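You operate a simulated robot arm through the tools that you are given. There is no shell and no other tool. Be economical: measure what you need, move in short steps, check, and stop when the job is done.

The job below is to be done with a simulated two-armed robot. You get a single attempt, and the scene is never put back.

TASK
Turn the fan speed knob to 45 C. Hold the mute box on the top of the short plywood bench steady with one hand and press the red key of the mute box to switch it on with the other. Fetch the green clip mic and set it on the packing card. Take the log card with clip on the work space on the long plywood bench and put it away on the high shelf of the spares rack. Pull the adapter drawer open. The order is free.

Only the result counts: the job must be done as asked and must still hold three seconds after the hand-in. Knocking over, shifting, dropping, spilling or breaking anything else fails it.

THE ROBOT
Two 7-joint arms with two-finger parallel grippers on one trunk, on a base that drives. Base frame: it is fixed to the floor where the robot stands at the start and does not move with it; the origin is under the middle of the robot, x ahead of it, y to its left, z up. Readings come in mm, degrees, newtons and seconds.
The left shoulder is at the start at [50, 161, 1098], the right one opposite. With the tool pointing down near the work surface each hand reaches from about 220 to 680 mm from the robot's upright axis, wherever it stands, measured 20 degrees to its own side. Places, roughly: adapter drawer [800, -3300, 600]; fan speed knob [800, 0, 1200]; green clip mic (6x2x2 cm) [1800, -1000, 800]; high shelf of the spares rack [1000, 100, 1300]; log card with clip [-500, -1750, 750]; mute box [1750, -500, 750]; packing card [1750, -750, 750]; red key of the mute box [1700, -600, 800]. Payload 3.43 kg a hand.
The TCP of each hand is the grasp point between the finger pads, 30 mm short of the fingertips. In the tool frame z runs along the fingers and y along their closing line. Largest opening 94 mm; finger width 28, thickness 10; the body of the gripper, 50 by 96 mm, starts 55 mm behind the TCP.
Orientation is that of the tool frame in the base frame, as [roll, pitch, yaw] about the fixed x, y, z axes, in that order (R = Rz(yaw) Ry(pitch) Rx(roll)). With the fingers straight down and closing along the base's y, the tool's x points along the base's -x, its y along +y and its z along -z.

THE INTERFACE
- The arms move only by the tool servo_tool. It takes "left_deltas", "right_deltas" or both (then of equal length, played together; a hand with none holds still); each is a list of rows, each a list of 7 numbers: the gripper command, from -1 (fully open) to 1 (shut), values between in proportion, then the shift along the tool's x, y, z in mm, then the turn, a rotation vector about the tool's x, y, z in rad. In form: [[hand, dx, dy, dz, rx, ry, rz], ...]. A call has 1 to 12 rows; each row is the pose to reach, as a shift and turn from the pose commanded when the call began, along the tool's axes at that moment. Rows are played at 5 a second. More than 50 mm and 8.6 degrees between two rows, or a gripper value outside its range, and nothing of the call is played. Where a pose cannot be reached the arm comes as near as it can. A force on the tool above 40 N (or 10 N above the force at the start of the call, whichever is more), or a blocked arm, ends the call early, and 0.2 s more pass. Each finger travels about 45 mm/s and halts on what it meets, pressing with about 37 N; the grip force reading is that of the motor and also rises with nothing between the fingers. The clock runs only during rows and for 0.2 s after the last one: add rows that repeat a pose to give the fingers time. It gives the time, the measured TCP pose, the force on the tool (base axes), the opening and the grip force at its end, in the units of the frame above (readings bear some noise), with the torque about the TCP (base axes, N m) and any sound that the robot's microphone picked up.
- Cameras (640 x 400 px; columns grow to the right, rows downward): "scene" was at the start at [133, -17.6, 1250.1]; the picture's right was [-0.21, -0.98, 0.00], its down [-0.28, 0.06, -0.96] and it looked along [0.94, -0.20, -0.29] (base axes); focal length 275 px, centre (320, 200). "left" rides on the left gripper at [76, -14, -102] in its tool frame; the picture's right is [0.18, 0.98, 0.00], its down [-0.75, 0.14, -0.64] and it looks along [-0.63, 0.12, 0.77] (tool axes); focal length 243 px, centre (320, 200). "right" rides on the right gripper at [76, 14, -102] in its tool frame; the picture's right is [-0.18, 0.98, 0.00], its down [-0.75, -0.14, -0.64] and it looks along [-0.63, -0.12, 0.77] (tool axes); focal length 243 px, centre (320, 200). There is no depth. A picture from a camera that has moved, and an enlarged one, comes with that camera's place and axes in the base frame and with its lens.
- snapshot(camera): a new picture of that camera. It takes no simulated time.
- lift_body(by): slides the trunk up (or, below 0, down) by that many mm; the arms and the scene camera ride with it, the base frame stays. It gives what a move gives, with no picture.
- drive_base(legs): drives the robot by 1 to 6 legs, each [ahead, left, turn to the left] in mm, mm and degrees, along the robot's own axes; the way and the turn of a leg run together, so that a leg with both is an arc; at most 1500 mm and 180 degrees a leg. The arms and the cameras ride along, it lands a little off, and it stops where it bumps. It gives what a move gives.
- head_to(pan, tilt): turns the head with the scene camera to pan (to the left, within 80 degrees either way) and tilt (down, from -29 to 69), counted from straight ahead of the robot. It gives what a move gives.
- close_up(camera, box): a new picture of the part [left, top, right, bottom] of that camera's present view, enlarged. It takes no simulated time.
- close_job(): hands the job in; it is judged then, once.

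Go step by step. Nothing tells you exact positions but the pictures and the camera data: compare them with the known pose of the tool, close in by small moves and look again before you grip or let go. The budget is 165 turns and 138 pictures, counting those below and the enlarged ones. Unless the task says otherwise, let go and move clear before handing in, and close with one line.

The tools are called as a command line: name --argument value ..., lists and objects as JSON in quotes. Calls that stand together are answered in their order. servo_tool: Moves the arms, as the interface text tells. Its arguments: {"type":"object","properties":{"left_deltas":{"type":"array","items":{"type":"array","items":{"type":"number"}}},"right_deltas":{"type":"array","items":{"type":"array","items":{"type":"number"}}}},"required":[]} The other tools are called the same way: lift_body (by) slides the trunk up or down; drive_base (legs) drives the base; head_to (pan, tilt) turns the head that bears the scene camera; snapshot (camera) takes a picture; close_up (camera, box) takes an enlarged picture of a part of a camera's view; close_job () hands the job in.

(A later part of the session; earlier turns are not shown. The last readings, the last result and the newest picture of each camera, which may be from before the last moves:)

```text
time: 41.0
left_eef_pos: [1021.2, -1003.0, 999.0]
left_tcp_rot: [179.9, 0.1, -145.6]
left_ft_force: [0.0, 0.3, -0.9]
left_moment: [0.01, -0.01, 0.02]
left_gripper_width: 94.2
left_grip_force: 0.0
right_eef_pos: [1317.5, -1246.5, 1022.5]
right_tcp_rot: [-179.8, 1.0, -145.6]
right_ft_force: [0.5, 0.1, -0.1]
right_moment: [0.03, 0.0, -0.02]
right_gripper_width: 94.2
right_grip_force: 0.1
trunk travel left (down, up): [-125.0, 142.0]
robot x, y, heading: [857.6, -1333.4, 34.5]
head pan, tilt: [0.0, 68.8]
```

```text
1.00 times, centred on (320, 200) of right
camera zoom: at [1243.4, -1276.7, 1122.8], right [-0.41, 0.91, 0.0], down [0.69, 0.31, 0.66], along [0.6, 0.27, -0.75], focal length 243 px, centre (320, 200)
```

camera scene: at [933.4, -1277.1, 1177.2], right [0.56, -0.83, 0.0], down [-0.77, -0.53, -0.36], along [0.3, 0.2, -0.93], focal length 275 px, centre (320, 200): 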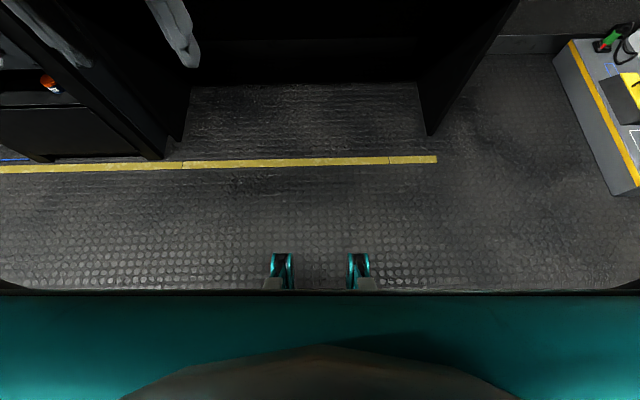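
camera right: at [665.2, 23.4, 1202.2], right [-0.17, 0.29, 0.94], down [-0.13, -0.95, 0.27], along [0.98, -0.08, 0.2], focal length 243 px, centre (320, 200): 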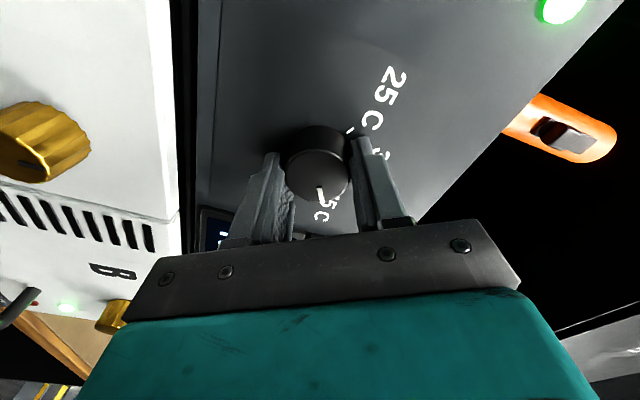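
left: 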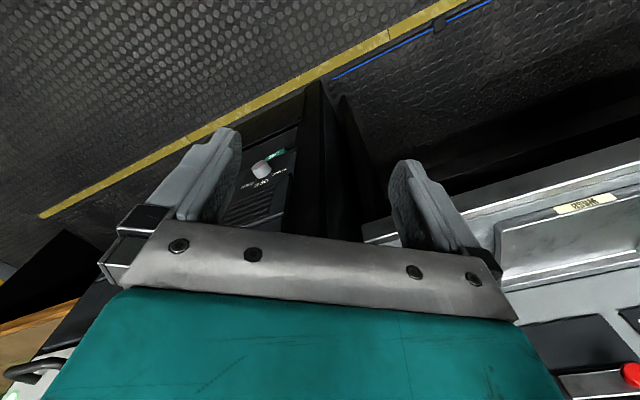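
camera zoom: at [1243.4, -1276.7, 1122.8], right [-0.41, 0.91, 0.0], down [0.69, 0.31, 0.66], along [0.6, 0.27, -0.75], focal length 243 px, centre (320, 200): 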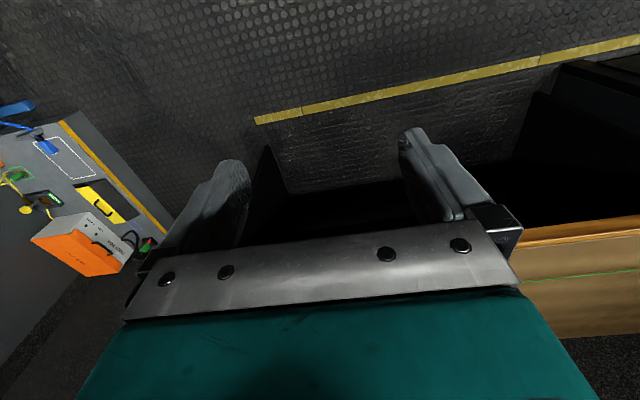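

Only small feet protrude ~290 mm at floor level; the bench is open below. I drive so the mute box is ahead of me, about 620 mm away.

drive_base --legs '[[450, 170, 0], [150, 0, 0]]'

head_to --pan 0 --tilt 40

snapshot --camera "scene"

```text
time: 44.8
left_eef_pos: [1415.4, -524.1, 1000.3]
left_tcp_rot: [-179.9, -0.1, -145.4]
left_ft_force: [-0.5, 0.0, -1.3]
left_moment: [0.01, 0.04, -0.01]
left_gripper_width: 94.0
left_grip_force: 0.0
right_eef_pos: [1712.4, -766.4, 1022.5]
right_tcp_rot: [-179.8, 0.9, -145.4]
right_ft_force: [0.9, 1.1, 0.3]
right_moment: [-0.04, 0.0, 0.0]
right_gripper_width: 94.1
right_grip_force: 0.0
trunk travel left (down, up): [-125.0, 142.0]
robot x, y, heading: [1248.5, -854.2, 34.6]
head pan, tilt: [0.0, 68.8]
```

```text
time: 45.8
left_eef_pos: [1415.0, -523.5, 999.0]
left_tcp_rot: [180.0, 0.0, -145.5]
left_ft_force: [0.0, -0.1, 0.6]
left_moment: [-0.01, 0.02, 0.0]
left_gripper_width: 94.3
left_grip_force: 0.1
right_eef_pos: [1713.0, -766.2, 1023.1]
right_tcp_rot: [-179.7, 0.9, -145.4]
right_ft_force: [-0.4, 1.0, -0.1]
right_moment: [-0.01, -0.02, -0.01]
right_gripper_width: 93.8
right_grip_force: 0.1
trunk travel left (down, up): [-125.0, 142.0]
robot x, y, heading: [1246.7, -856.3, 34.4]
head pan, tilt: [0.0, 40.0]
```

```text
102 pictures are left
camera scene: at [1352.2, -782.2, 1213.3], right [0.57, -0.82, 0.0], down [-0.53, -0.36, -0.77], along [0.63, 0.43, -0.64], focal length 275 px, centre (320, 200)
```

scene: 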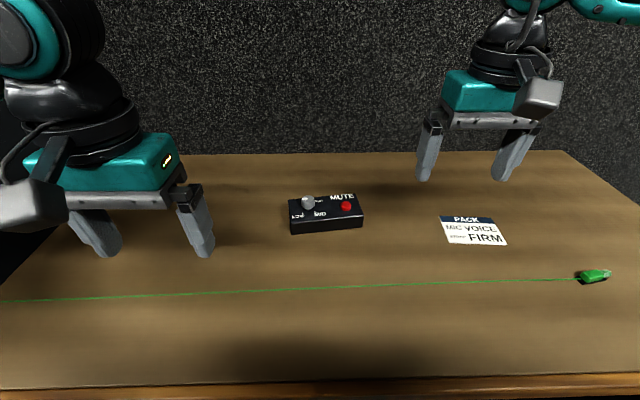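

Triangulating, the table top is at z≈805; the box (~144×85×28) is at 565 mm ahead, its red key on the right part. I bring the left hand above the box's left end, fingers closing front-to-back.

servo_tool --left_deltas '[[-1, -22, -13, 5, 0, 0, 0.144], [-1, -44, -26, 10, 0, 0, 0.288], [-1, -67, -39, 15, 0, 0, 0.432], [-1, -89, -52, 20, 0, 0, 0.576], [-1, -112, -65, 25, 0, 0, 0.72], [-1, -134, -78, 30, 0, 0, 0.864], [-1, -156, -91, 35, 0, 0, 1.008], [-1, -178, -104, 40, 0, 0, 1.152], [-1, -200, -117, 45, 0, 0, 1.296], [-1, -223, -130, 49, 0, 0, 1.44]]'

snapshot --camera "scene"

snapshot --camera "left"

```text
time: 48.0
left_eef_pos: [1672.1, -504.4, 950.9]
left_tcp_rot: [-180.0, 0.0, 132.0]
left_ft_force: [0.7, -0.1, -0.2]
left_moment: [0.01, -0.03, 0.0]
left_gripper_width: 93.8
left_grip_force: 0.1
right_eef_pos: [1713.6, -765.8, 1021.4]
right_tcp_rot: [-179.8, 1.0, -145.4]
right_ft_force: [-0.4, -0.7, -0.2]
right_moment: [-0.01, -0.03, 0.03]
right_gripper_width: 94.1
right_grip_force: 0.0
trunk travel left (down, up): [-125.0, 142.0]
robot x, y, heading: [1246.2, -852.1, 34.5]
head pan, tilt: [0.0, 40.0]
```

```text
101 pictures are left
camera scene: at [1352.5, -782.4, 1213.3], right [0.57, -0.82, 0.0], down [-0.53, -0.36, -0.77], along [0.63, 0.43, -0.64], focal length 275 px, centre (320, 200)
```

scene: 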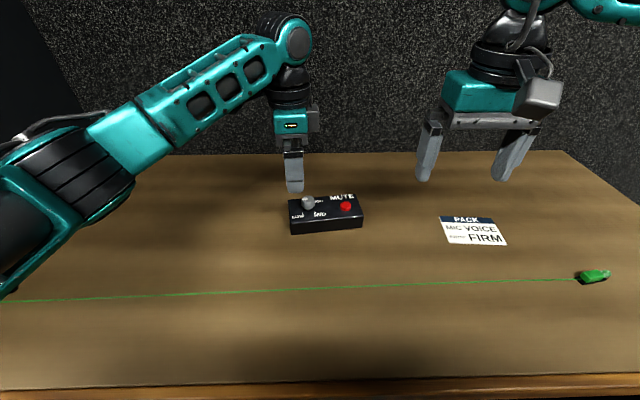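

```text
100 pictures are left
camera left: at [1610.4, -457.7, 1052.3], right [0.61, 0.79, 0.0], down [0.61, -0.47, 0.64], along [0.51, -0.39, -0.77], focal length 243 px, centre (320, 200)
```

left: 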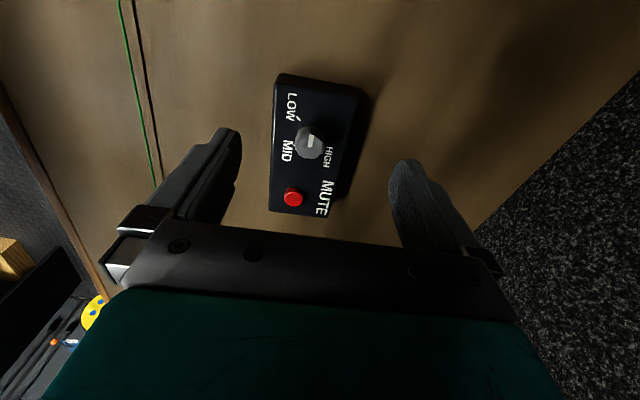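

close_up --camera "left" --box '[200, 60, 440, 230]'

close_up --camera "scene" --box '[260, 170, 390, 251]'

```text
2.35 times, centred on (320, 145) of left
camera zoom: at [1610.4, -457.7, 1052.3], right [0.61, 0.79, 0.0], down [0.61, -0.47, 0.64], along [0.51, -0.39, -0.77], focal length 571 px, centre (320, 329)
```

zoom: 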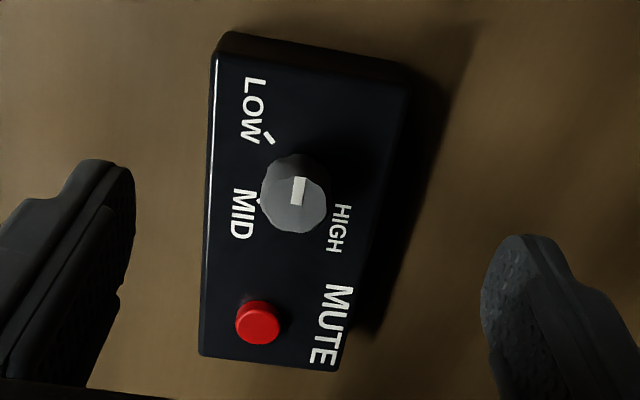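

```text
4.92 times, centred on (325, 210) of scene
camera zoom: at [1352.5, -782.4, 1213.3], right [0.57, -0.82, 0.0], down [-0.53, -0.36, -0.77], along [0.63, 0.43, -0.64], focal length 1356 px, centre (295, 148)
```

zoom: 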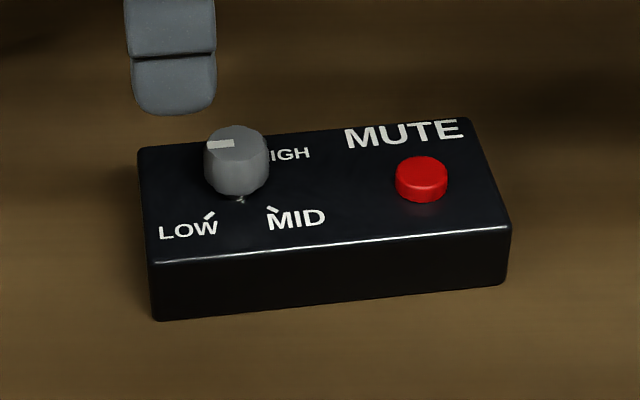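

Box is ~142×70×34 at about [1703, −548], depth axis ~44°. I lower the left hand around its left end in two stages.

servo_tool --left_deltas '[[-1, -1, -5, 40, 0, 0, -0.035], [-1, -1, -5, 75, 0, 0, -0.035]]'

snapshot --camera "left"

close_up --camera "scene" --box '[240, 150, 400, 250]'

```text
time: 48.6
left_eef_pos: [1667.9, -508.1, 874.6]
left_tcp_rot: [179.9, 0.0, 134.0]
left_ft_force: [0.2, 0.1, 1.2]
left_moment: [0.02, 0.0, -0.03]
left_gripper_width: 94.2
left_grip_force: 0.1
right_eef_pos: [1712.1, -765.6, 1022.7]
right_tcp_rot: [-179.9, 1.1, -145.4]
right_ft_force: [0.4, -0.1, 0.1]
right_moment: [0.02, 0.01, 0.01]
right_gripper_width: 94.1
right_grip_force: 0.0
trunk travel left (down, up): [-125.0, 142.0]
robot x, y, heading: [1247.9, -854.9, 34.4]
head pan, tilt: [0.0, 40.0]
```

```text
97 pictures are left
camera left: at [1604.9, -463.9, 977.2], right [0.58, 0.81, 0.0], down [0.62, -0.44, 0.64], along [0.52, -0.37, -0.77], focal length 243 px, centre (320, 200)
```

left: 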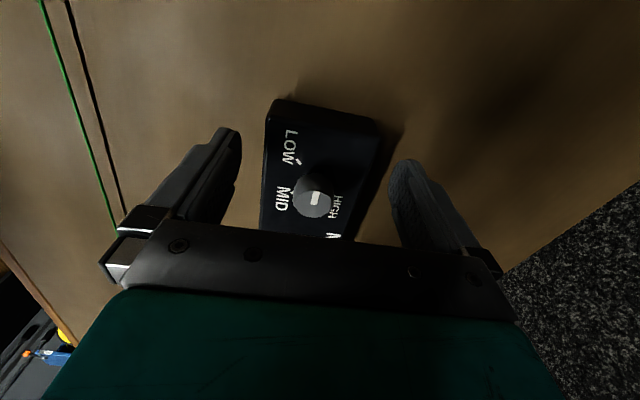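

```text
4.00 times, centred on (320, 200) of scene
camera zoom: at [1352.4, -782.1, 1213.3], right [0.57, -0.82, 0.0], down [-0.53, -0.36, -0.77], along [0.63, 0.43, -0.64], focal length 1102 px, centre (320, 200)
```

zoom: 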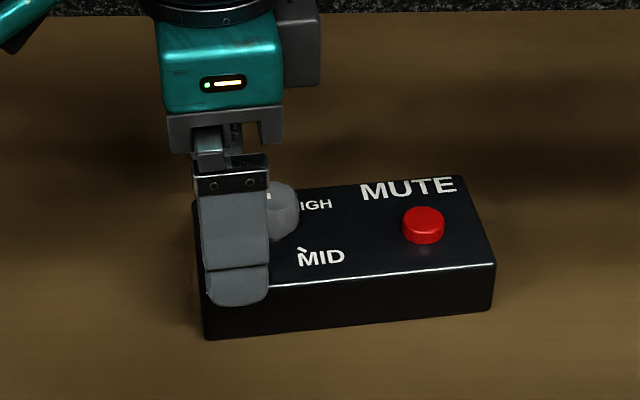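

Fingers straddle the box's left end nicely. I lower to the sides and close.

servo_tool --left_deltas '[[-1, 0, 0, 18, 0, 0, 0], [-1, 0, 0, 34, 0, 0, 0], [0.2, 0, 0, 34, 0, 0, 0], [0.2, 0, 0, 34, 0, 0, 0], [0.4, 0, 0, 34, 0, 0, 0]]'

close_up --camera "scene" --box '[240, 150, 400, 250]'

```text
time: 49.8
left_eef_pos: [1669.6, -509.5, 841.0]
left_tcp_rot: [-180.0, 0.0, 134.0]
left_ft_force: [0.4, 1.0, 0.7]
left_moment: [0.12, -0.12, -0.09]
left_gripper_width: 74.9
left_grip_force: 36.9
right_eef_pos: [1712.4, -766.0, 1021.0]
right_tcp_rot: [-179.7, 1.0, -145.4]
right_ft_force: [0.2, 0.4, -1.2]
right_moment: [0.01, 0.04, -0.01]
right_gripper_width: 93.7
right_grip_force: 0.0
trunk travel left (down, up): [-125.0, 142.0]
robot x, y, heading: [1246.3, -858.0, 34.6]
head pan, tilt: [0.0, 40.0]
```

```text
4.00 times, centred on (320, 200) of scene
camera zoom: at [1352.2, -782.2, 1213.3], right [0.57, -0.82, 0.0], down [-0.53, -0.36, -0.77], along [0.63, 0.43, -0.64], focal length 1102 px, centre (320, 200)
```

zoom: 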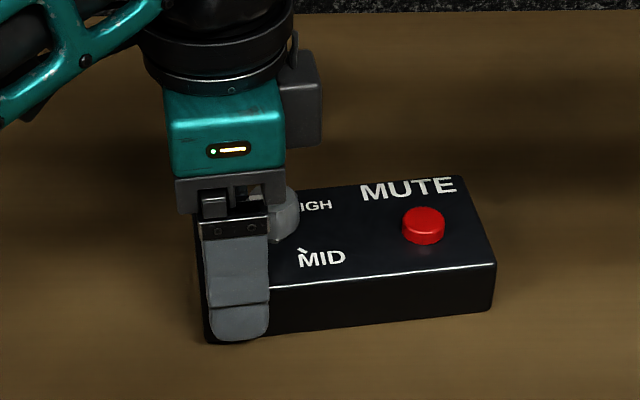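

Held firmly (75 mm) and box did not move. Now the right hand, closed, goes above the red key at ~[1728, −585], rotated so it stays clear of the left hand.

servo_tool --right_deltas '[[0, 0, 0, 0, 0, 0, -0.141], [1, 0, 0, 0, 0, 0, -0.282], [1, 0, 0, 0, 0, 0, -0.424], [1, 0, 0, 0, 0, 0, -0.565], [1, 0, 0, 0, 0, 0, -0.707], [1, -10, 10, 10, 0, 0, -0.848], [1, -25, 30, 20, 0, 0, -0.99], [1, -40, 50, 30, 0, 0, -1.13], [1, -60, 75, 40, 0, 0, -1.272], [1, -80, 100, 50, 0, 0, -1.413], [1, -100, 120, 60, 0, 0, -1.555], [1, -116, 140, 71, 0, 0, -1.697]]'

snapshot --camera "scene"

snapshot --camera "right"

```text
time: 52.4
left_eef_pos: [1666.9, -506.7, 841.8]
left_tcp_rot: [180.0, 0.1, 134.0]
left_ft_force: [-0.3, 0.8, -1.3]
left_moment: [0.08, 0.06, -0.02]
left_gripper_width: 74.5
left_grip_force: 36.6
right_eef_pos: [1526.7, -707.5, 1058.5]
right_tcp_rot: [-178.1, -0.3, -52.4]
right_ft_force: [-1.5, 0.9, 0.6]
right_moment: [-0.06, -0.08, 0.02]
right_gripper_width: 0.0
right_grip_force: 33.3
right hand out of reach, approached as far as the arm can: row 7, 8, 9, 10, 11, 12
trunk travel left (down, up): [-125.0, 142.0]
robot x, y, heading: [1245.7, -855.2, 34.6]
head pan, tilt: [0.0, 40.0]
```

```text
94 pictures are left
camera scene: at [1350.1, -779.8, 1213.3], right [0.57, -0.82, 0.0], down [-0.53, -0.37, -0.77], along [0.63, 0.43, -0.64], focal length 275 px, centre (320, 200)
```

scene: 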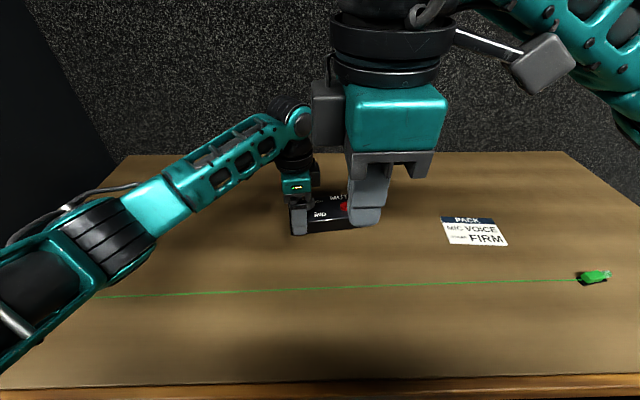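

```text
93 pictures are left
camera right: at [1557.1, -778.2, 1161.6], right [-0.89, -0.45, -0.04], down [-0.37, 0.67, 0.64], along [-0.27, 0.59, -0.77], focal length 243 px, centre (320, 200)
```

right: 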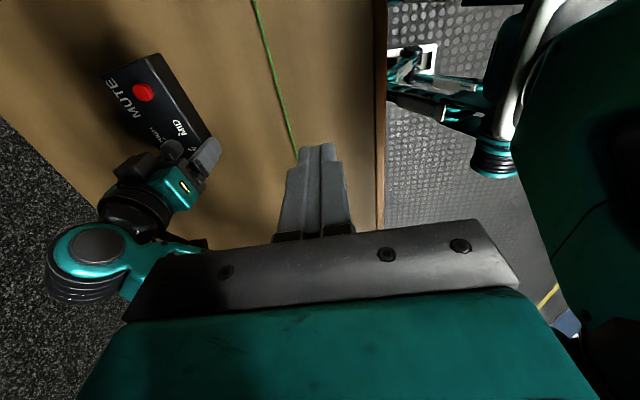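

The arm can't take that roll there. I check what pose counts as commanded with a null row.

servo_tool --right_deltas '[[1, 0, 0, -20, 0, 0, 0]]'

```text
time: 52.8
left_eef_pos: [1668.5, -508.6, 841.6]
left_tcp_rot: [180.0, 0.0, 134.0]
left_ft_force: [-1.1, 0.6, 0.8]
left_moment: [-0.35, -0.14, -0.03]
left_gripper_width: 74.5
left_grip_force: 37.0
right_eef_pos: [1528.6, -709.7, 1080.1]
right_tcp_rot: [-178.0, -0.1, -52.5]
right_ft_force: [0.7, 0.1, 0.6]
right_moment: [-0.01, 0.02, 0.05]
right_gripper_width: 0.0
right_grip_force: 33.1
trunk travel left (down, up): [-125.0, 142.0]
robot x, y, heading: [1247.8, -852.0, 34.6]
head pan, tilt: [0.0, 40.0]
```

servo_tool --right_deltas '[[1, 0, 0, 0, 0, 0, 0.14], [1, 5, -5, 0, 0, 0, 0.28], [1, 20, -25, 10, 0, 0, 0.42], [1, 35, -42, 20, 0, 0, 0.56], [1, 50, -60, 30, 0, 0, 0.7], [1, 65, -78, 40, 0, 0, 0.84], [1, 80, -95, 50, 0, 0, 0.98], [1, 96, -112, 60, 0, 0, 1.12], [1, 112, -130, 70, 0, 0, 1.2]]'

snapshot --camera "scene"

```text
time: 54.8
left_eef_pos: [1667.6, -508.9, 841.3]
left_tcp_rot: [-179.9, 0.0, 134.1]
left_ft_force: [0.4, -0.4, -2.1]
left_moment: [0.09, 0.07, -0.03]
left_gripper_width: 74.6
left_grip_force: 37.4
right_eef_pos: [1704.6, -717.9, 1016.8]
right_tcp_rot: [-179.2, 1.9, -121.5]
right_ft_force: [-0.2, -0.7, -0.2]
right_moment: [-0.01, -0.03, 0.01]
right_gripper_width: 0.0
right_grip_force: 33.2
trunk travel left (down, up): [-125.0, 142.0]
robot x, y, heading: [1250.5, -855.8, 34.4]
head pan, tilt: [0.0, 40.0]
```

```text
92 pictures are left
camera scene: at [1352.4, -782.2, 1213.3], right [0.57, -0.82, 0.0], down [-0.53, -0.36, -0.77], along [0.63, 0.43, -0.64], focal length 275 px, centre (320, 200)
```

scene: 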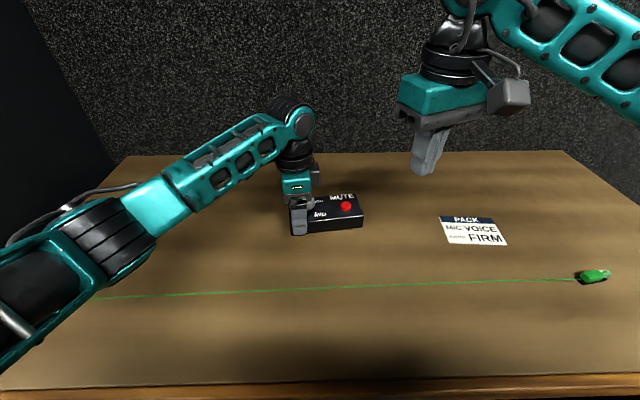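

This roll is reachable. I lean the right hand ~18° away from the left one and move the tip above the key.

servo_tool --right_deltas '[[1, 0, 0, 0, -0.1, -0.026, 0], [1, 0, 0, 0, -0.2, -0.052, 0], [1, 0, 0, 0, -0.303, -0.079, 0], [1, -31, 11, 20, -0.303, -0.079, 0], [1, -62, 22, 45, -0.303, -0.079, 0], [1, -93, 33, 75, -0.303, -0.079, 0], [1, -124, 44, 105, -0.303, -0.079, 0]]'

close_up --camera "scene" --box '[240, 130, 400, 230]'

snapshot --camera "right"

```text
time: 56.4
left_eef_pos: [1668.2, -509.1, 841.8]
left_tcp_rot: [180.0, 0.1, 134.0]
left_ft_force: [0.2, 0.7, -1.9]
left_moment: [0.11, 0.07, 0.0]
left_gripper_width: 74.6
left_grip_force: 36.6
right_eef_pos: [1734.4, -584.3, 913.4]
right_tcp_rot: [163.4, 6.3, -122.1]
right_ft_force: [0.1, 0.2, 0.0]
right_moment: [0.0, 0.0, 0.0]
right_gripper_width: 0.1
right_grip_force: 32.9
trunk travel left (down, up): [-125.0, 142.0]
robot x, y, heading: [1248.1, -854.6, 34.6]
head pan, tilt: [0.0, 40.0]
```

```text
4.00 times, centred on (320, 180) of scene
camera zoom: at [1352.3, -782.0, 1213.3], right [0.57, -0.82, 0.0], down [-0.53, -0.36, -0.77], along [0.63, 0.43, -0.64], focal length 1102 px, centre (320, 280)
```

zoom: 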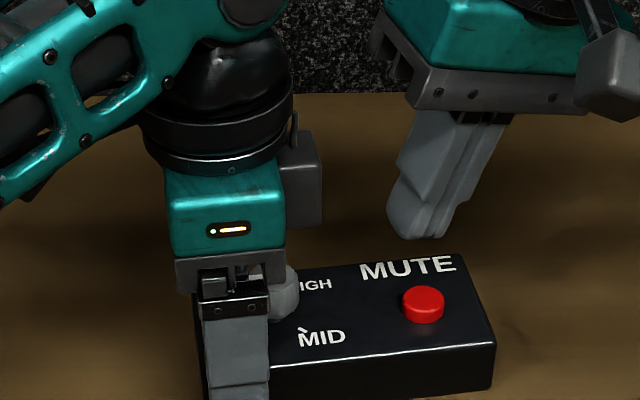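

```text
90 pictures are left
camera right: at [1699.7, -665.7, 1007.1], right [-0.72, 0.63, 0.3], down [0.63, 0.41, 0.65], along [0.29, 0.66, -0.69], focal length 243 px, centre (320, 200)
```

right: 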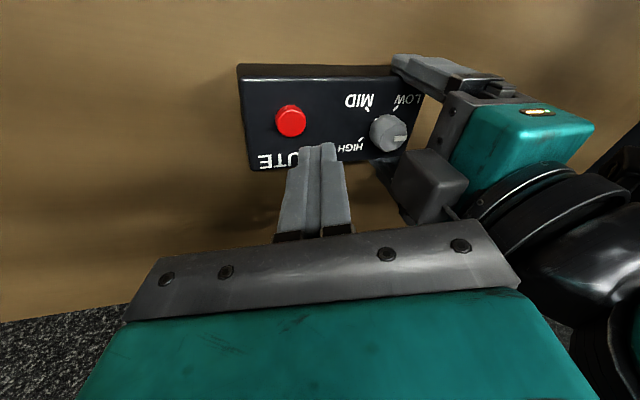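

Key is at [1729, −588, 846]; the tip is nearly above. I correct 7 mm and descend onto it in small steps.

servo_tool --right_deltas '[[1, 9.7, -11.1, 27.1, 0, 0, 0], [1, 10.3, -12.8, 32.8, 0, 0, 0], [1, 10.7, -13.9, 36.6, 0, 0, 0], [1, 11.1, -15.1, 40.4, 0, 0, 0]]'

close_up --camera "scene" --box '[240, 130, 400, 230]'

```text
time: 57.4
left_eef_pos: [1668.7, -509.2, 841.6]
left_tcp_rot: [-179.9, 0.1, 134.0]
left_ft_force: [0.8, -0.4, -2.6]
left_moment: [0.0, 0.08, 0.07]
left_gripper_width: 74.5
left_grip_force: 36.8
right_eef_pos: [1733.1, -592.1, 872.5]
right_tcp_rot: [163.4, 6.3, -122.0]
right_ft_force: [-0.6, 0.3, 3.5]
right_moment: [-0.03, 0.06, -0.01]
right_gripper_width: 0.1
right_grip_force: 32.8
trunk travel left (down, up): [-125.0, 142.0]
robot x, y, heading: [1246.3, -853.1, 34.5]
head pan, tilt: [0.0, 40.0]
heard: click
```

```text
4.00 times, centred on (320, 180) of scene
camera zoom: at [1352.2, -782.2, 1213.4], right [0.57, -0.82, 0.0], down [-0.53, -0.36, -0.77], along [0.63, 0.43, -0.64], focal length 1102 px, centre (320, 280)
```

zoom: 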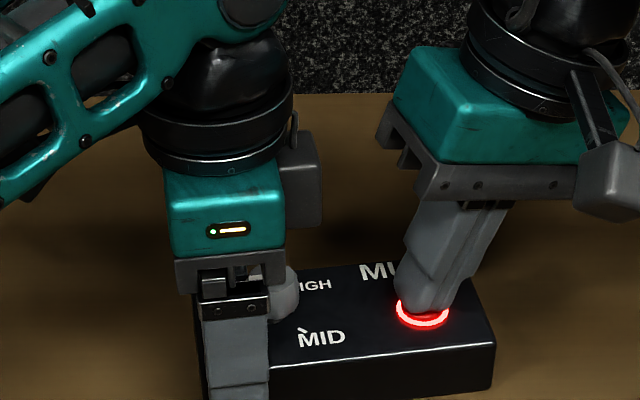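

A click, and the key glows. I lift the right hand, then release with the left.

servo_tool --right_deltas '[[1, -3, 7, -24, 0, 0, 0], [1, -8, 21, -71, 0, 0, 0], [1, -13, 35, -118, 0, 0, 0]]'

servo_tool --left_deltas '[[-1, 0, 0, 0, 0, 0, 0], [-1, 0, 0, 0, 0, 0, 0], [-1, 0, 0, -20, 0, 0, 0], [-1, 0, 0, -60, 0, 0, 0], [-1, 0, 0, -110, 0, 0, 0], [-1, 0, 0, -150, 0, 0, 0]]'

snapshot --camera "scene"

```text
time: 58.2
left_eef_pos: [1668.2, -509.1, 841.5]
left_tcp_rot: [-180.0, 0.0, 134.0]
left_ft_force: [-1.5, -0.6, -0.3]
left_moment: [-0.15, -0.29, -0.08]
left_gripper_width: 74.3
left_grip_force: 36.7
right_eef_pos: [1732.8, -593.2, 995.7]
right_tcp_rot: [163.5, 6.3, -122.1]
right_ft_force: [-0.4, -0.3, -0.4]
right_moment: [-0.01, 0.01, -0.01]
right_gripper_width: 0.0
right_grip_force: 33.1
trunk travel left (down, up): [-125.0, 142.0]
robot x, y, heading: [1249.3, -853.3, 34.6]
head pan, tilt: [0.0, 40.0]
```

```text
time: 59.6
left_eef_pos: [1669.8, -508.7, 992.8]
left_tcp_rot: [-180.0, -0.1, 134.0]
left_ft_force: [0.1, 0.7, -1.0]
left_moment: [0.01, 0.01, 0.05]
left_gripper_width: 94.1
left_grip_force: 0.1
right_eef_pos: [1732.6, -594.1, 995.6]
right_tcp_rot: [163.5, 6.4, -122.1]
right_ft_force: [0.6, -0.2, 0.4]
right_moment: [-0.03, -0.03, -0.01]
right_gripper_width: 0.0
right_grip_force: 33.0
trunk travel left (down, up): [-125.0, 142.0]
robot x, y, heading: [1246.8, -851.6, 34.5]
head pan, tilt: [0.0, 40.0]
```

```text
88 pictures are left
camera scene: at [1352.1, -782.4, 1213.3], right [0.57, -0.82, 0.0], down [-0.53, -0.36, -0.77], along [0.63, 0.43, -0.64], focal length 275 px, centre (320, 200)
```

scene: 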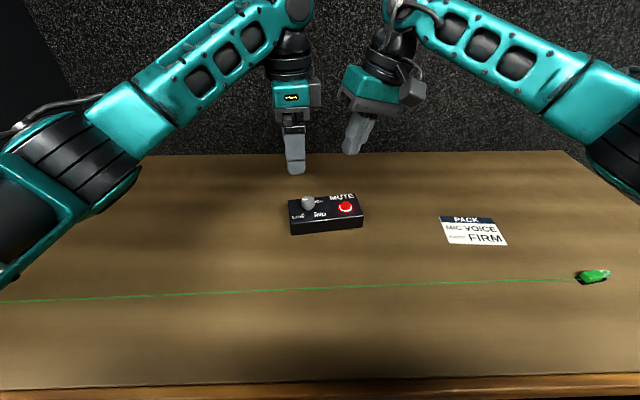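

Mute key stays lit and the box is undisturbed. Next the right hand goes above the mic at ~[1840, −1008], untilted.

servo_tool --right_deltas '[[0.5, 29, -28, -9, 0.05, 0.01, 0], [0, 59, -56, -17, 0.1, 0.025, 0], [0, 89, -84, -26, 0.15, 0.04, 0], [0, 118, -112, -34, 0.2, 0.05, 0], [0, 148, -140, -43, 0.25, 0.065, 0], [0, 178, -168, -52, 0.303, 0.079, 0], [0, 208, -196, -60, 0.303, 0.079, 0], [0, 237, -224, -69, 0.303, 0.079, 0], [0, 267, -252, -77, 0.303, 0.079, 0], [0, 297, -280, -86, 0.303, 0.079, 0]]'

snapshot --camera "right"

snapshot --camera "scene"

```text
time: 61.8
left_eef_pos: [1670.1, -511.0, 993.0]
left_tcp_rot: [180.0, 0.0, 134.0]
left_ft_force: [0.3, -0.5, 0.5]
left_moment: [0.01, 0.0, 0.03]
left_gripper_width: 94.1
left_grip_force: 0.1
right_eef_pos: [1777.6, -965.8, 964.2]
right_tcp_rot: [-178.9, 1.8, -121.9]
right_ft_force: [-0.8, -0.3, 0.8]
right_moment: [-0.02, -0.02, 0.02]
right_gripper_width: 46.5
right_grip_force: 0.0
right hand out of reach, approached as far as the arm can: row 9, 10
trunk travel left (down, up): [-125.0, 142.0]
robot x, y, heading: [1246.7, -858.5, 34.2]
head pan, tilt: [0.0, 40.0]
```

```text
87 pictures are left
camera right: at [1721.4, -1023.8, 1062.2], right [-0.74, 0.68, -0.01], down [0.5, 0.55, 0.67], along [0.46, 0.49, -0.74], focal length 243 px, centre (320, 200)
```

right: 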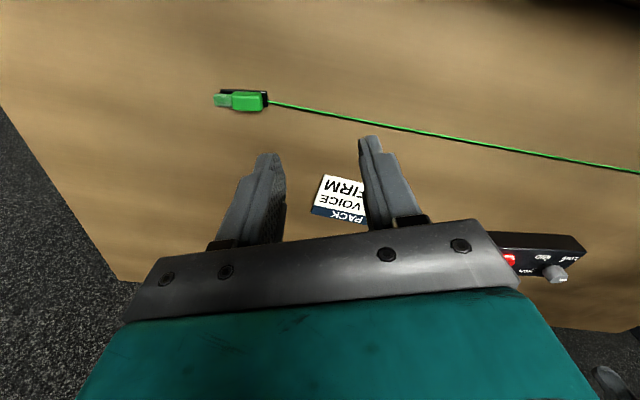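

```text
86 pictures are left
camera scene: at [1351.7, -783.3, 1213.5], right [0.57, -0.82, 0.0], down [-0.53, -0.36, -0.77], along [0.63, 0.43, -0.64], focal length 275 px, centre (320, 200)
```

scene: 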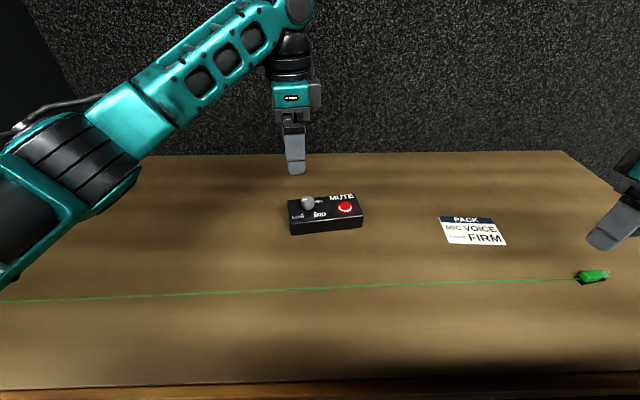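

Mic sits at ~[1843, −1011] but at the reach edge; I slide the base 200 mm to the right.

drive_base --legs '[[0, -200, 0]]'

snapshot --camera "scene"

snapshot --camera "right"

```text
time: 63.4
left_eef_pos: [1782.1, -672.2, 990.8]
left_tcp_rot: [179.9, -0.1, 134.0]
left_ft_force: [0.2, -0.4, -0.6]
left_moment: [0.04, 0.03, -0.03]
left_gripper_width: 94.1
left_grip_force: 0.1
right_eef_pos: [1891.7, -1127.7, 963.1]
right_tcp_rot: [-179.0, 1.8, -122.0]
right_ft_force: [0.6, -0.1, 0.4]
right_moment: [0.01, -0.02, 0.02]
right_gripper_width: 47.0
right_grip_force: 0.0
trunk travel left (down, up): [-125.0, 142.0]
robot x, y, heading: [1361.5, -1016.3, 34.7]
head pan, tilt: [0.0, 40.0]
```

```text
85 pictures are left
camera scene: at [1464.3, -945.4, 1213.3], right [0.57, -0.82, 0.0], down [-0.53, -0.36, -0.77], along [0.63, 0.43, -0.64], focal length 275 px, centre (320, 200)
```

scene: 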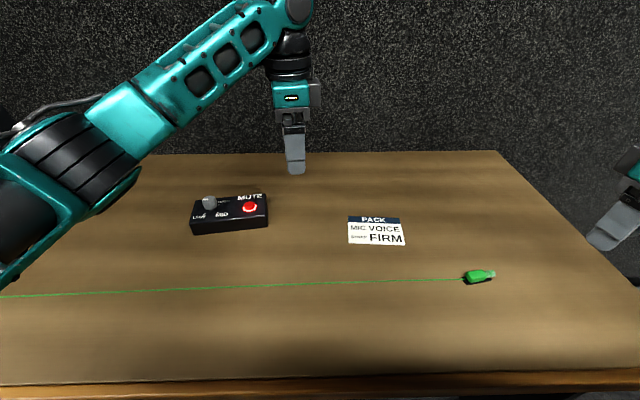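

```text
84 pictures are left
camera right: at [1834.1, -1185.6, 1062.0], right [-0.74, 0.68, -0.01], down [0.5, 0.55, 0.67], along [0.46, 0.49, -0.74], focal length 243 px, centre (320, 200)
```

right: 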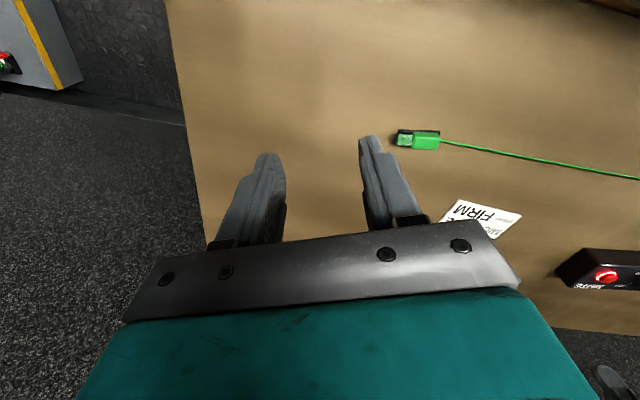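

The mic lies at [1845, −1011], long axis at about −41°. I bring the right hand above it with fingers closing across.

servo_tool --right_deltas '[[0, -6, 8, 0, 0, 0, -0.13], [0, -13, 18, 0, 0, 0, -0.26], [0, -20, 28, 0, 0, 0, -0.39], [0, -27, 37, 5, 0, 0, -0.52], [0, -34, 46, 10, 0, 0, -0.65], [0, -40, 56, 15, 0, 0, -0.78], [0, -47, 65, 20, 0, 0, -0.91], [0, -54, 74, 25, 0, 0, -1.04], [0, -60, 84, 30, 0, 0, -1.17], [0, -67, 93, 33, 0, 0, -1.3], [0, -74, 102, 33, 0, 0, -1.41]]'

snapshot --camera "right"

snapshot --camera "scene"

```text
time: 65.8
left_eef_pos: [1781.1, -671.2, 992.9]
left_tcp_rot: [179.9, 0.1, 134.0]
left_ft_force: [0.8, 1.0, 0.0]
left_moment: [0.0, -0.03, -0.01]
left_gripper_width: 94.0
left_grip_force: 0.1
right_eef_pos: [1664.7, -986.8, 831.8]
right_tcp_rot: [-176.6, -0.9, -43.0]
right_ft_force: [-0.7, 6.0, 39.3]
right_moment: [-0.18, 1.09, -0.49]
right_gripper_width: 43.1
right_grip_force: 0.2
right hand out of reach, approached as far as the arm can: row 1, 2, 3, 4, 5, 6, 7, 8, 9, 10, 11
trunk travel left (down, up): [-125.0, 142.0]
robot x, y, heading: [1359.5, -1018.6, 34.5]
head pan, tilt: [0.0, 40.0]
```

```text
83 pictures are left
camera right: at [1703.8, -1051.8, 933.6], right [-0.8, -0.59, -0.06], down [-0.49, 0.6, 0.64], along [-0.34, 0.54, -0.77], focal length 243 px, centre (320, 200)
```

right: 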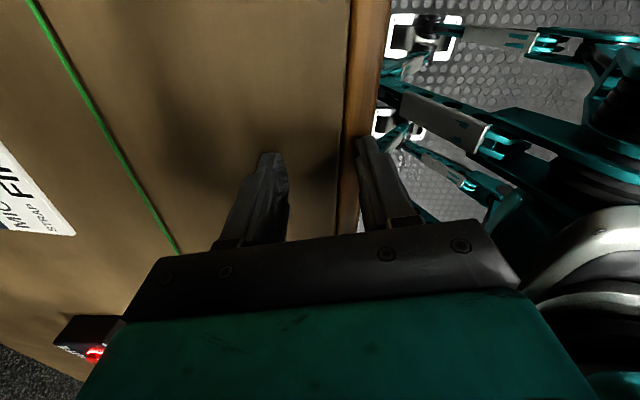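

```text
82 pictures are left
camera scene: at [1462.6, -945.0, 1214.4], right [0.57, -0.82, 0.0], down [-0.53, -0.36, -0.77], along [0.63, 0.43, -0.64], focal length 275 px, centre (320, 200)
```

scene: 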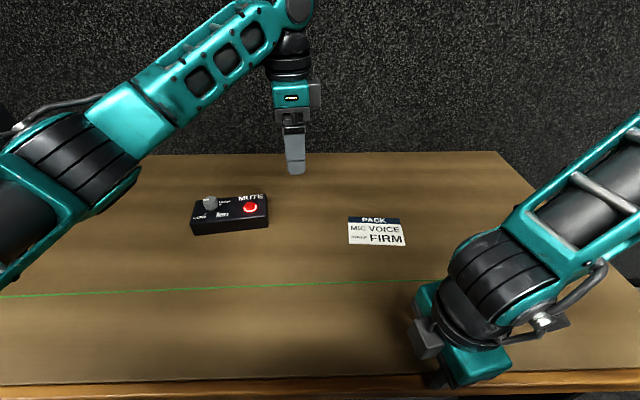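

The wrist limit pulled the hand off course and it touched the table. I lift and rotate back.

servo_tool --right_deltas '[[0, 0, 0, -40, 0, 0, 0], [0, 0, 0, -85, 0, 0, 0], [0, 0, 0, -130, 0, 0, 0]]'

snapshot --camera "scene"

```text
time: 66.5
left_eef_pos: [1780.6, -672.0, 991.7]
left_tcp_rot: [180.0, 0.0, 134.1]
left_ft_force: [0.2, -0.5, 0.3]
left_moment: [0.03, 0.0, -0.01]
left_gripper_width: 93.8
left_grip_force: 0.0
right_eef_pos: [1648.3, -987.3, 846.8]
right_tcp_rot: [-177.8, -0.8, -41.3]
right_ft_force: [1.8, -0.3, 0.6]
right_moment: [-0.02, 0.0, 0.0]
right_gripper_width: 47.0
right_grip_force: 0.1
right hand out of reach, approached as far as the arm can: row 1, 2, 3
trunk travel left (down, up): [-125.0, 142.0]
robot x, y, heading: [1358.6, -1020.0, 34.5]
head pan, tilt: [0.0, 40.0]
```

```text
81 pictures are left
camera scene: at [1464.2, -945.1, 1213.3], right [0.57, -0.82, 0.0], down [-0.53, -0.36, -0.77], along [0.63, 0.43, -0.64], focal length 275 px, centre (320, 200)
```

scene: 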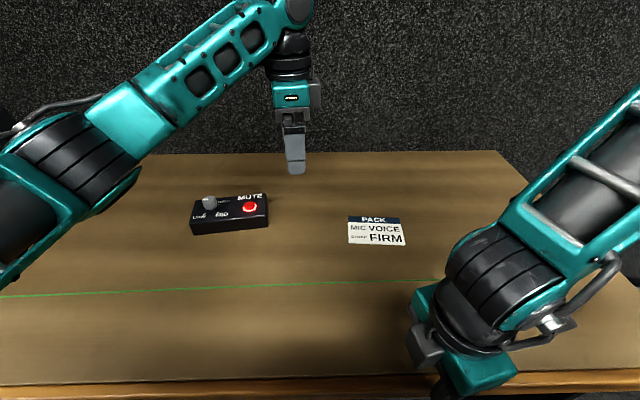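

servo_tool --right_deltas '[[0, 0, 0, 0, 0, 0, 0.14], [0, 0, 0, 0, 0, 0, 0.28], [0, 0, 0, 0, 0, 0, 0.42], [0, 0, 0, 0, 0, 0, 0.56], [0, 0, 0, -30, 0, 0, 0.7], [0, 0, 0, -60, 0, 0, 0.84], [0, 0, 0, -90, 0, 0, 0.98], [0, 0, 0, -120, 0, 0, 1.12], [0, 0, 0, -120, 0, 0, 1.26], [0, 0, 0, -120, 0, 0, 1.4]]'

snapshot --camera "scene"

```text
time: 68.8
left_eef_pos: [1781.1, -671.9, 992.3]
left_tcp_rot: [180.0, 0.0, 134.0]
left_ft_force: [-0.3, 0.6, 0.0]
left_moment: [-0.01, 0.02, 0.03]
left_gripper_width: 93.9
left_grip_force: 0.1
right_eef_pos: [1644.9, -986.9, 968.1]
right_tcp_rot: [-178.9, 1.8, -121.4]
right_ft_force: [-0.3, -0.1, -0.4]
right_moment: [0.01, -0.05, -0.03]
right_gripper_width: 46.8
right_grip_force: 0.0
right hand out of reach, approached as far as the arm can: row 5, 6, 7
trunk travel left (down, up): [-125.0, 142.0]
robot x, y, heading: [1361.9, -1018.8, 34.7]
head pan, tilt: [0.0, 40.0]
```

```text
80 pictures are left
camera scene: at [1464.0, -945.0, 1213.3], right [0.57, -0.82, 0.0], down [-0.53, -0.36, -0.77], along [0.63, 0.43, -0.64], focal length 275 px, centre (320, 200)
```

scene: 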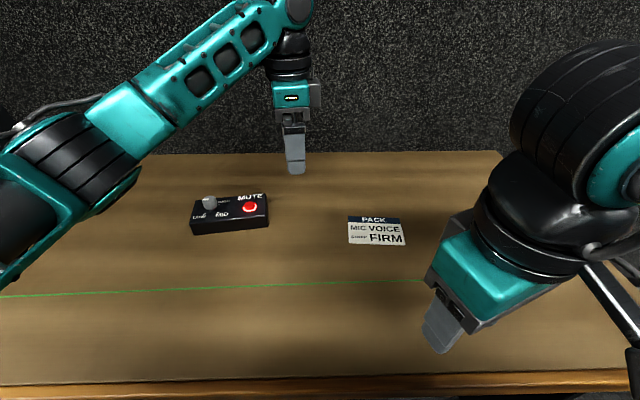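

Recovered. I try rolling the other way (camera toward the left), staying high.

servo_tool --right_deltas '[[0, 0, 0, 0, 0, 0, 0.145], [0, 0, 0, 0, 0, 0, 0.29], [0, 0, 0, 0, 0, 0, 0.435], [0, 0, 0, 0, 0, 0, 0.58], [0, 0, 0, 0, 0, 0, 0.725], [0, 0, 0, 0, 0, 0, 0.87], [0, 0, 0, 0, 0, 0, 1.015], [0, 0, 0, 0, 0, 0, 1.16], [0, 0, 0, 0, 0, 0, 1.305], [0, 0, 0, 0, 0, 0, 1.45], [0, 0, 0, 0, 0, 0, 1.595], [0, 0, 0, 0, 0, 0, 1.74]]'

snapshot --camera "scene"

```text
time: 71.3
left_eef_pos: [1781.3, -673.0, 991.6]
left_tcp_rot: [-179.9, 0.0, 134.0]
left_ft_force: [0.5, 1.5, 0.4]
left_moment: [-0.01, -0.02, 0.0]
left_gripper_width: 93.9
left_grip_force: 0.2
right_eef_pos: [1644.0, -986.1, 968.3]
right_tcp_rot: [178.2, 0.8, 138.8]
right_ft_force: [0.5, -0.1, -0.1]
right_moment: [0.04, 0.02, -0.04]
right_gripper_width: 46.8
right_grip_force: 0.0
trunk travel left (down, up): [-125.0, 142.0]
robot x, y, heading: [1360.3, -1019.6, 34.4]
head pan, tilt: [0.0, 40.0]
```

```text
79 pictures are left
camera scene: at [1464.1, -945.1, 1213.3], right [0.57, -0.82, 0.0], down [-0.53, -0.36, -0.77], along [0.63, 0.43, -0.64], focal length 275 px, centre (320, 200)
```

scene: 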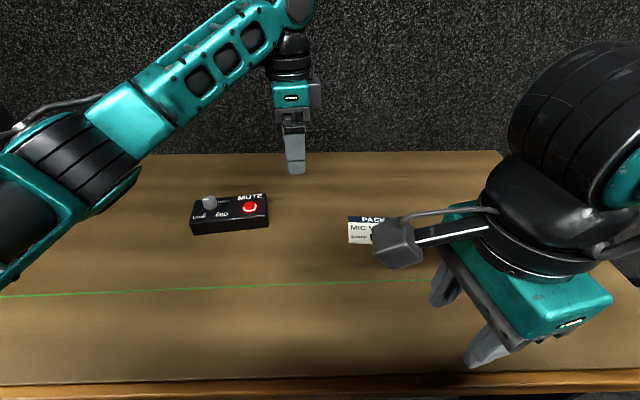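

That roll works. I translate over the mic.

servo_tool --right_deltas '[[0, -34, 23, 4, 0, 0, 0], [0, -67, 46, 8, 0, 0, 0], [0, -101, 69, 12, 0, 0, 0], [0, -135, 92, 16, 0, 0, 0], [0, -168, 114, 20, 0, 0, 0]]'

snapshot --camera "right"

snapshot --camera "scene"

```text
time: 72.5
left_eef_pos: [1781.6, -671.5, 990.8]
left_tcp_rot: [-180.0, 0.0, 134.0]
left_ft_force: [0.8, -0.4, -0.2]
left_moment: [0.0, 0.01, 0.0]
left_gripper_width: 94.0
left_grip_force: 0.1
right_eef_pos: [1845.5, -1013.2, 953.9]
right_tcp_rot: [178.1, 0.8, 139.0]
right_ft_force: [-0.2, 0.5, 0.7]
right_moment: [0.02, 0.0, 0.01]
right_gripper_width: 47.3
right_grip_force: 0.1
trunk travel left (down, up): [-125.0, 142.0]
robot x, y, heading: [1356.5, -1016.5, 34.4]
head pan, tilt: [0.0, 40.0]
```

```text
78 pictures are left
camera right: at [1792.8, -953.4, 1054.6], right [0.78, 0.62, 0.04], down [0.46, -0.61, 0.65], along [0.42, -0.49, -0.76], focal length 243 px, centre (320, 200)
```

right: 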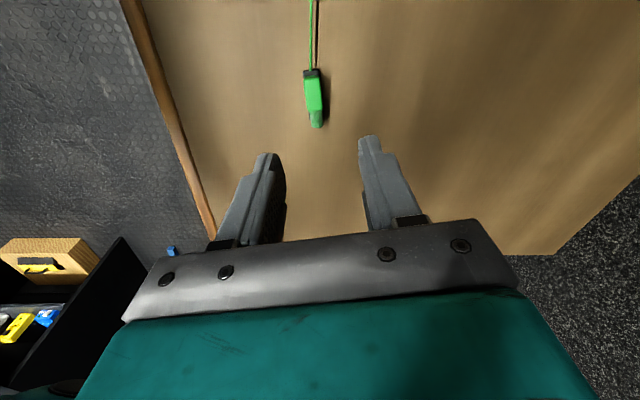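

```text
77 pictures are left
camera scene: at [1464.3, -945.1, 1213.3], right [0.57, -0.82, 0.0], down [-0.53, -0.36, -0.77], along [0.63, 0.43, -0.64], focal length 275 px, centre (320, 200)
```

scene: 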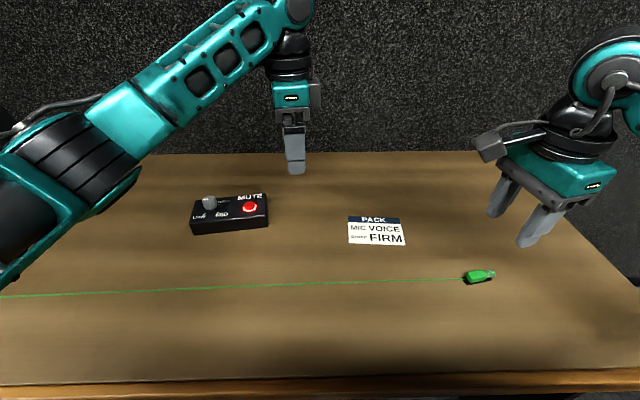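

servo_tool --right_deltas '[[0, 1.5, -2.5, 42, 0.033, -0.014, 0], [0, 3, -5, 84, 0.033, -0.014, 0]]'

snapshot --camera "right"

close_up --camera "scene" --box '[400, 200, 560, 300]'

```text
time: 73.2
left_eef_pos: [1781.8, -672.3, 991.9]
left_tcp_rot: [180.0, 0.1, 134.0]
left_ft_force: [0.8, 0.3, -0.5]
left_moment: [-0.02, 0.02, -0.01]
left_gripper_width: 94.0
left_grip_force: 0.0
right_eef_pos: [1842.0, -1013.2, 867.4]
right_tcp_rot: [179.8, 1.6, 139.1]
right_ft_force: [0.1, -1.0, -0.5]
right_moment: [0.0, 0.01, -0.01]
right_gripper_width: 46.8
right_grip_force: 0.0
trunk travel left (down, up): [-125.0, 142.0]
robot x, y, heading: [1360.1, -1018.2, 34.6]
head pan, tilt: [0.0, 40.0]
```

```text
76 pictures are left
camera right: at [1790.9, -949.9, 968.2], right [0.78, 0.62, 0.01], down [0.46, -0.59, 0.66], along [0.41, -0.52, -0.75], focal length 243 px, centre (320, 200)
```

right: 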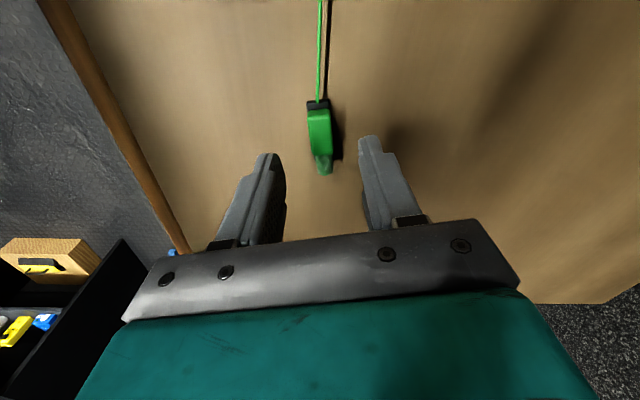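

```text
4.00 times, centred on (480, 250) of scene
camera zoom: at [1464.2, -945.1, 1213.4], right [0.57, -0.82, 0.0], down [-0.53, -0.36, -0.77], along [0.63, 0.43, -0.64], focal length 1102 px, centre (-320, 0)
```

zoom: 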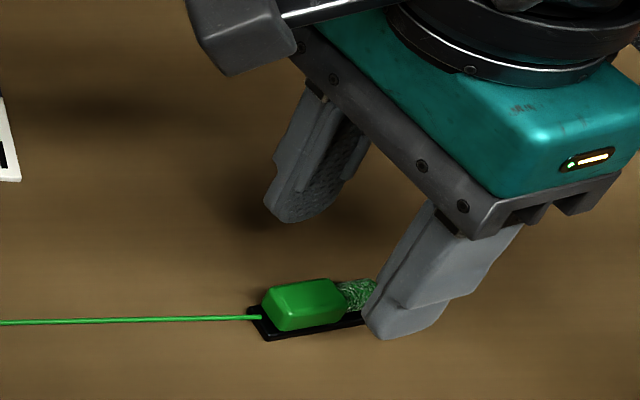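

Mic is well between the fingers. I lower to 838 and grip it.

servo_tool --right_deltas '[[0, 3, 0, 15, 0, 0.028, 0], [0, 5, 0, 29, 0, 0.028, 0], [1, 5, 0, 29, 0, 0.028, 0], [1, 5, 0, 29, 0, 0.028, 0], [1, 5, 0, 29, 0, 0.028, 0]]'

close_up --camera "scene" --box '[400, 200, 560, 300]'

```text
time: 74.3
left_eef_pos: [1781.9, -672.1, 990.7]
left_tcp_rot: [-180.0, 0.0, 134.0]
left_ft_force: [0.2, 0.0, 0.3]
left_moment: [0.02, 0.0, 0.01]
left_gripper_width: 94.0
left_grip_force: 0.0
right_eef_pos: [1838.7, -1010.2, 839.9]
right_tcp_rot: [-180.0, -0.2, 138.9]
right_ft_force: [0.2, 0.3, -1.0]
right_moment: [0.01, 0.03, -0.04]
right_gripper_width: 14.5
right_grip_force: 34.9
trunk travel left (down, up): [-125.0, 142.0]
robot x, y, heading: [1358.1, -1016.0, 34.5]
head pan, tilt: [0.0, 40.0]
```

```text
4.00 times, centred on (480, 250) of scene
camera zoom: at [1464.1, -945.1, 1213.3], right [0.57, -0.82, 0.0], down [-0.53, -0.36, -0.77], along [0.63, 0.43, -0.64], focal length 1102 px, centre (-320, 0)
```

zoom: 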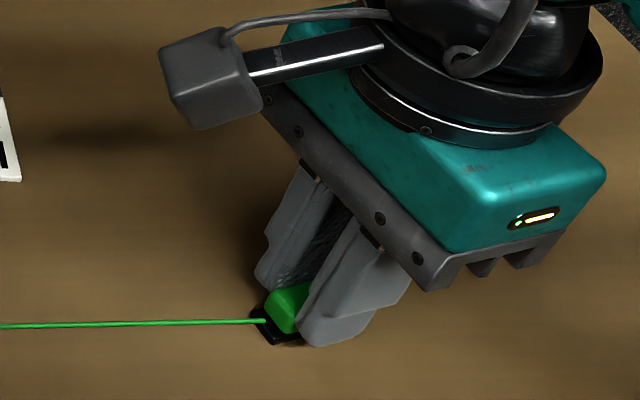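

Mic is gripped. I lift it 60 mm and carry it over the packing card centre (~[1847, −819]), moving the left hand away at the same time.

servo_tool --right_deltas '[[1, 0, 0, -30, 0, 0, 0], [1, 0, 0, -60, 0, 0, 0], [1, 0, 0, -60, 0, 0, 0], [1, 30, 37, -60, 0, 0, 0], [1, 60, 75, -60, 0, 0, 0], [1, 90, 112, -60, 0, 0, 0], [1, 120, 150, -60, 0, 0, 0], [1, 120, 150, -60, 0, 0, 0]]' --left_deltas '[[-1, 40, 0, 0, 0, 0, 0], [-1, 80, 0, 0, 0, 0, 0], [-1, 120, 0, 0, 0, 0, 0], [-1, 150, 0, 0, 0, 0, 0], [-1, 150, 0, 0, 0, 0, 0], [-1, 150, 0, 0, 0, 0, 0], [-1, 150, 0, 0, 0, 0, 0], [-1, 150, 0, 0, 0, 0, 0]]'

snapshot --camera "scene"

snapshot --camera "right"

```text
time: 76.2
left_eef_pos: [1678.0, -564.4, 992.3]
left_tcp_rot: [180.0, -0.1, 134.0]
left_ft_force: [0.3, 0.1, -0.5]
left_moment: [0.01, -0.02, 0.0]
left_gripper_width: 94.0
left_grip_force: 0.1
right_eef_pos: [1846.8, -815.9, 901.3]
right_tcp_rot: [180.0, 0.0, 138.9]
right_ft_force: [0.5, 0.0, 0.4]
right_moment: [0.0, -0.02, -0.02]
right_gripper_width: 14.3
right_grip_force: 36.7
trunk travel left (down, up): [-125.0, 142.0]
robot x, y, heading: [1360.5, -1014.8, 34.2]
head pan, tilt: [0.0, 40.0]
```

```text
73 pictures are left
camera scene: at [1464.1, -945.2, 1213.3], right [0.57, -0.82, 0.0], down [-0.53, -0.36, -0.77], along [0.63, 0.43, -0.64], focal length 275 px, centre (320, 200)
```

scene: 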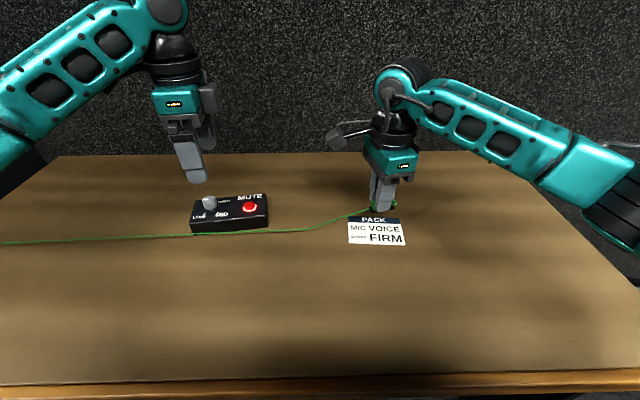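

```text
72 pictures are left
camera right: at [1797.6, -755.6, 1003.1], right [0.78, 0.62, 0.0], down [0.48, -0.6, 0.64], along [0.4, -0.5, -0.77], focal length 243 px, centre (320, 200)
```

right: 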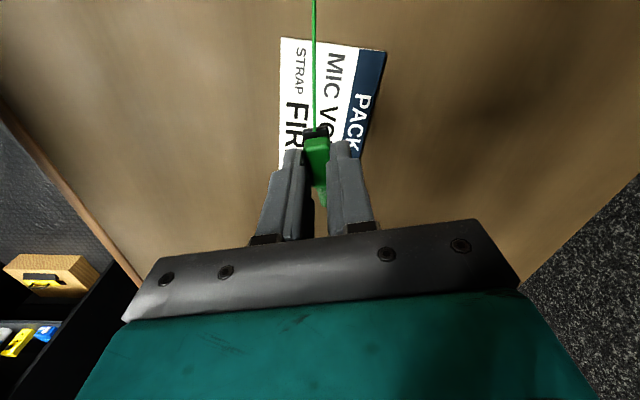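

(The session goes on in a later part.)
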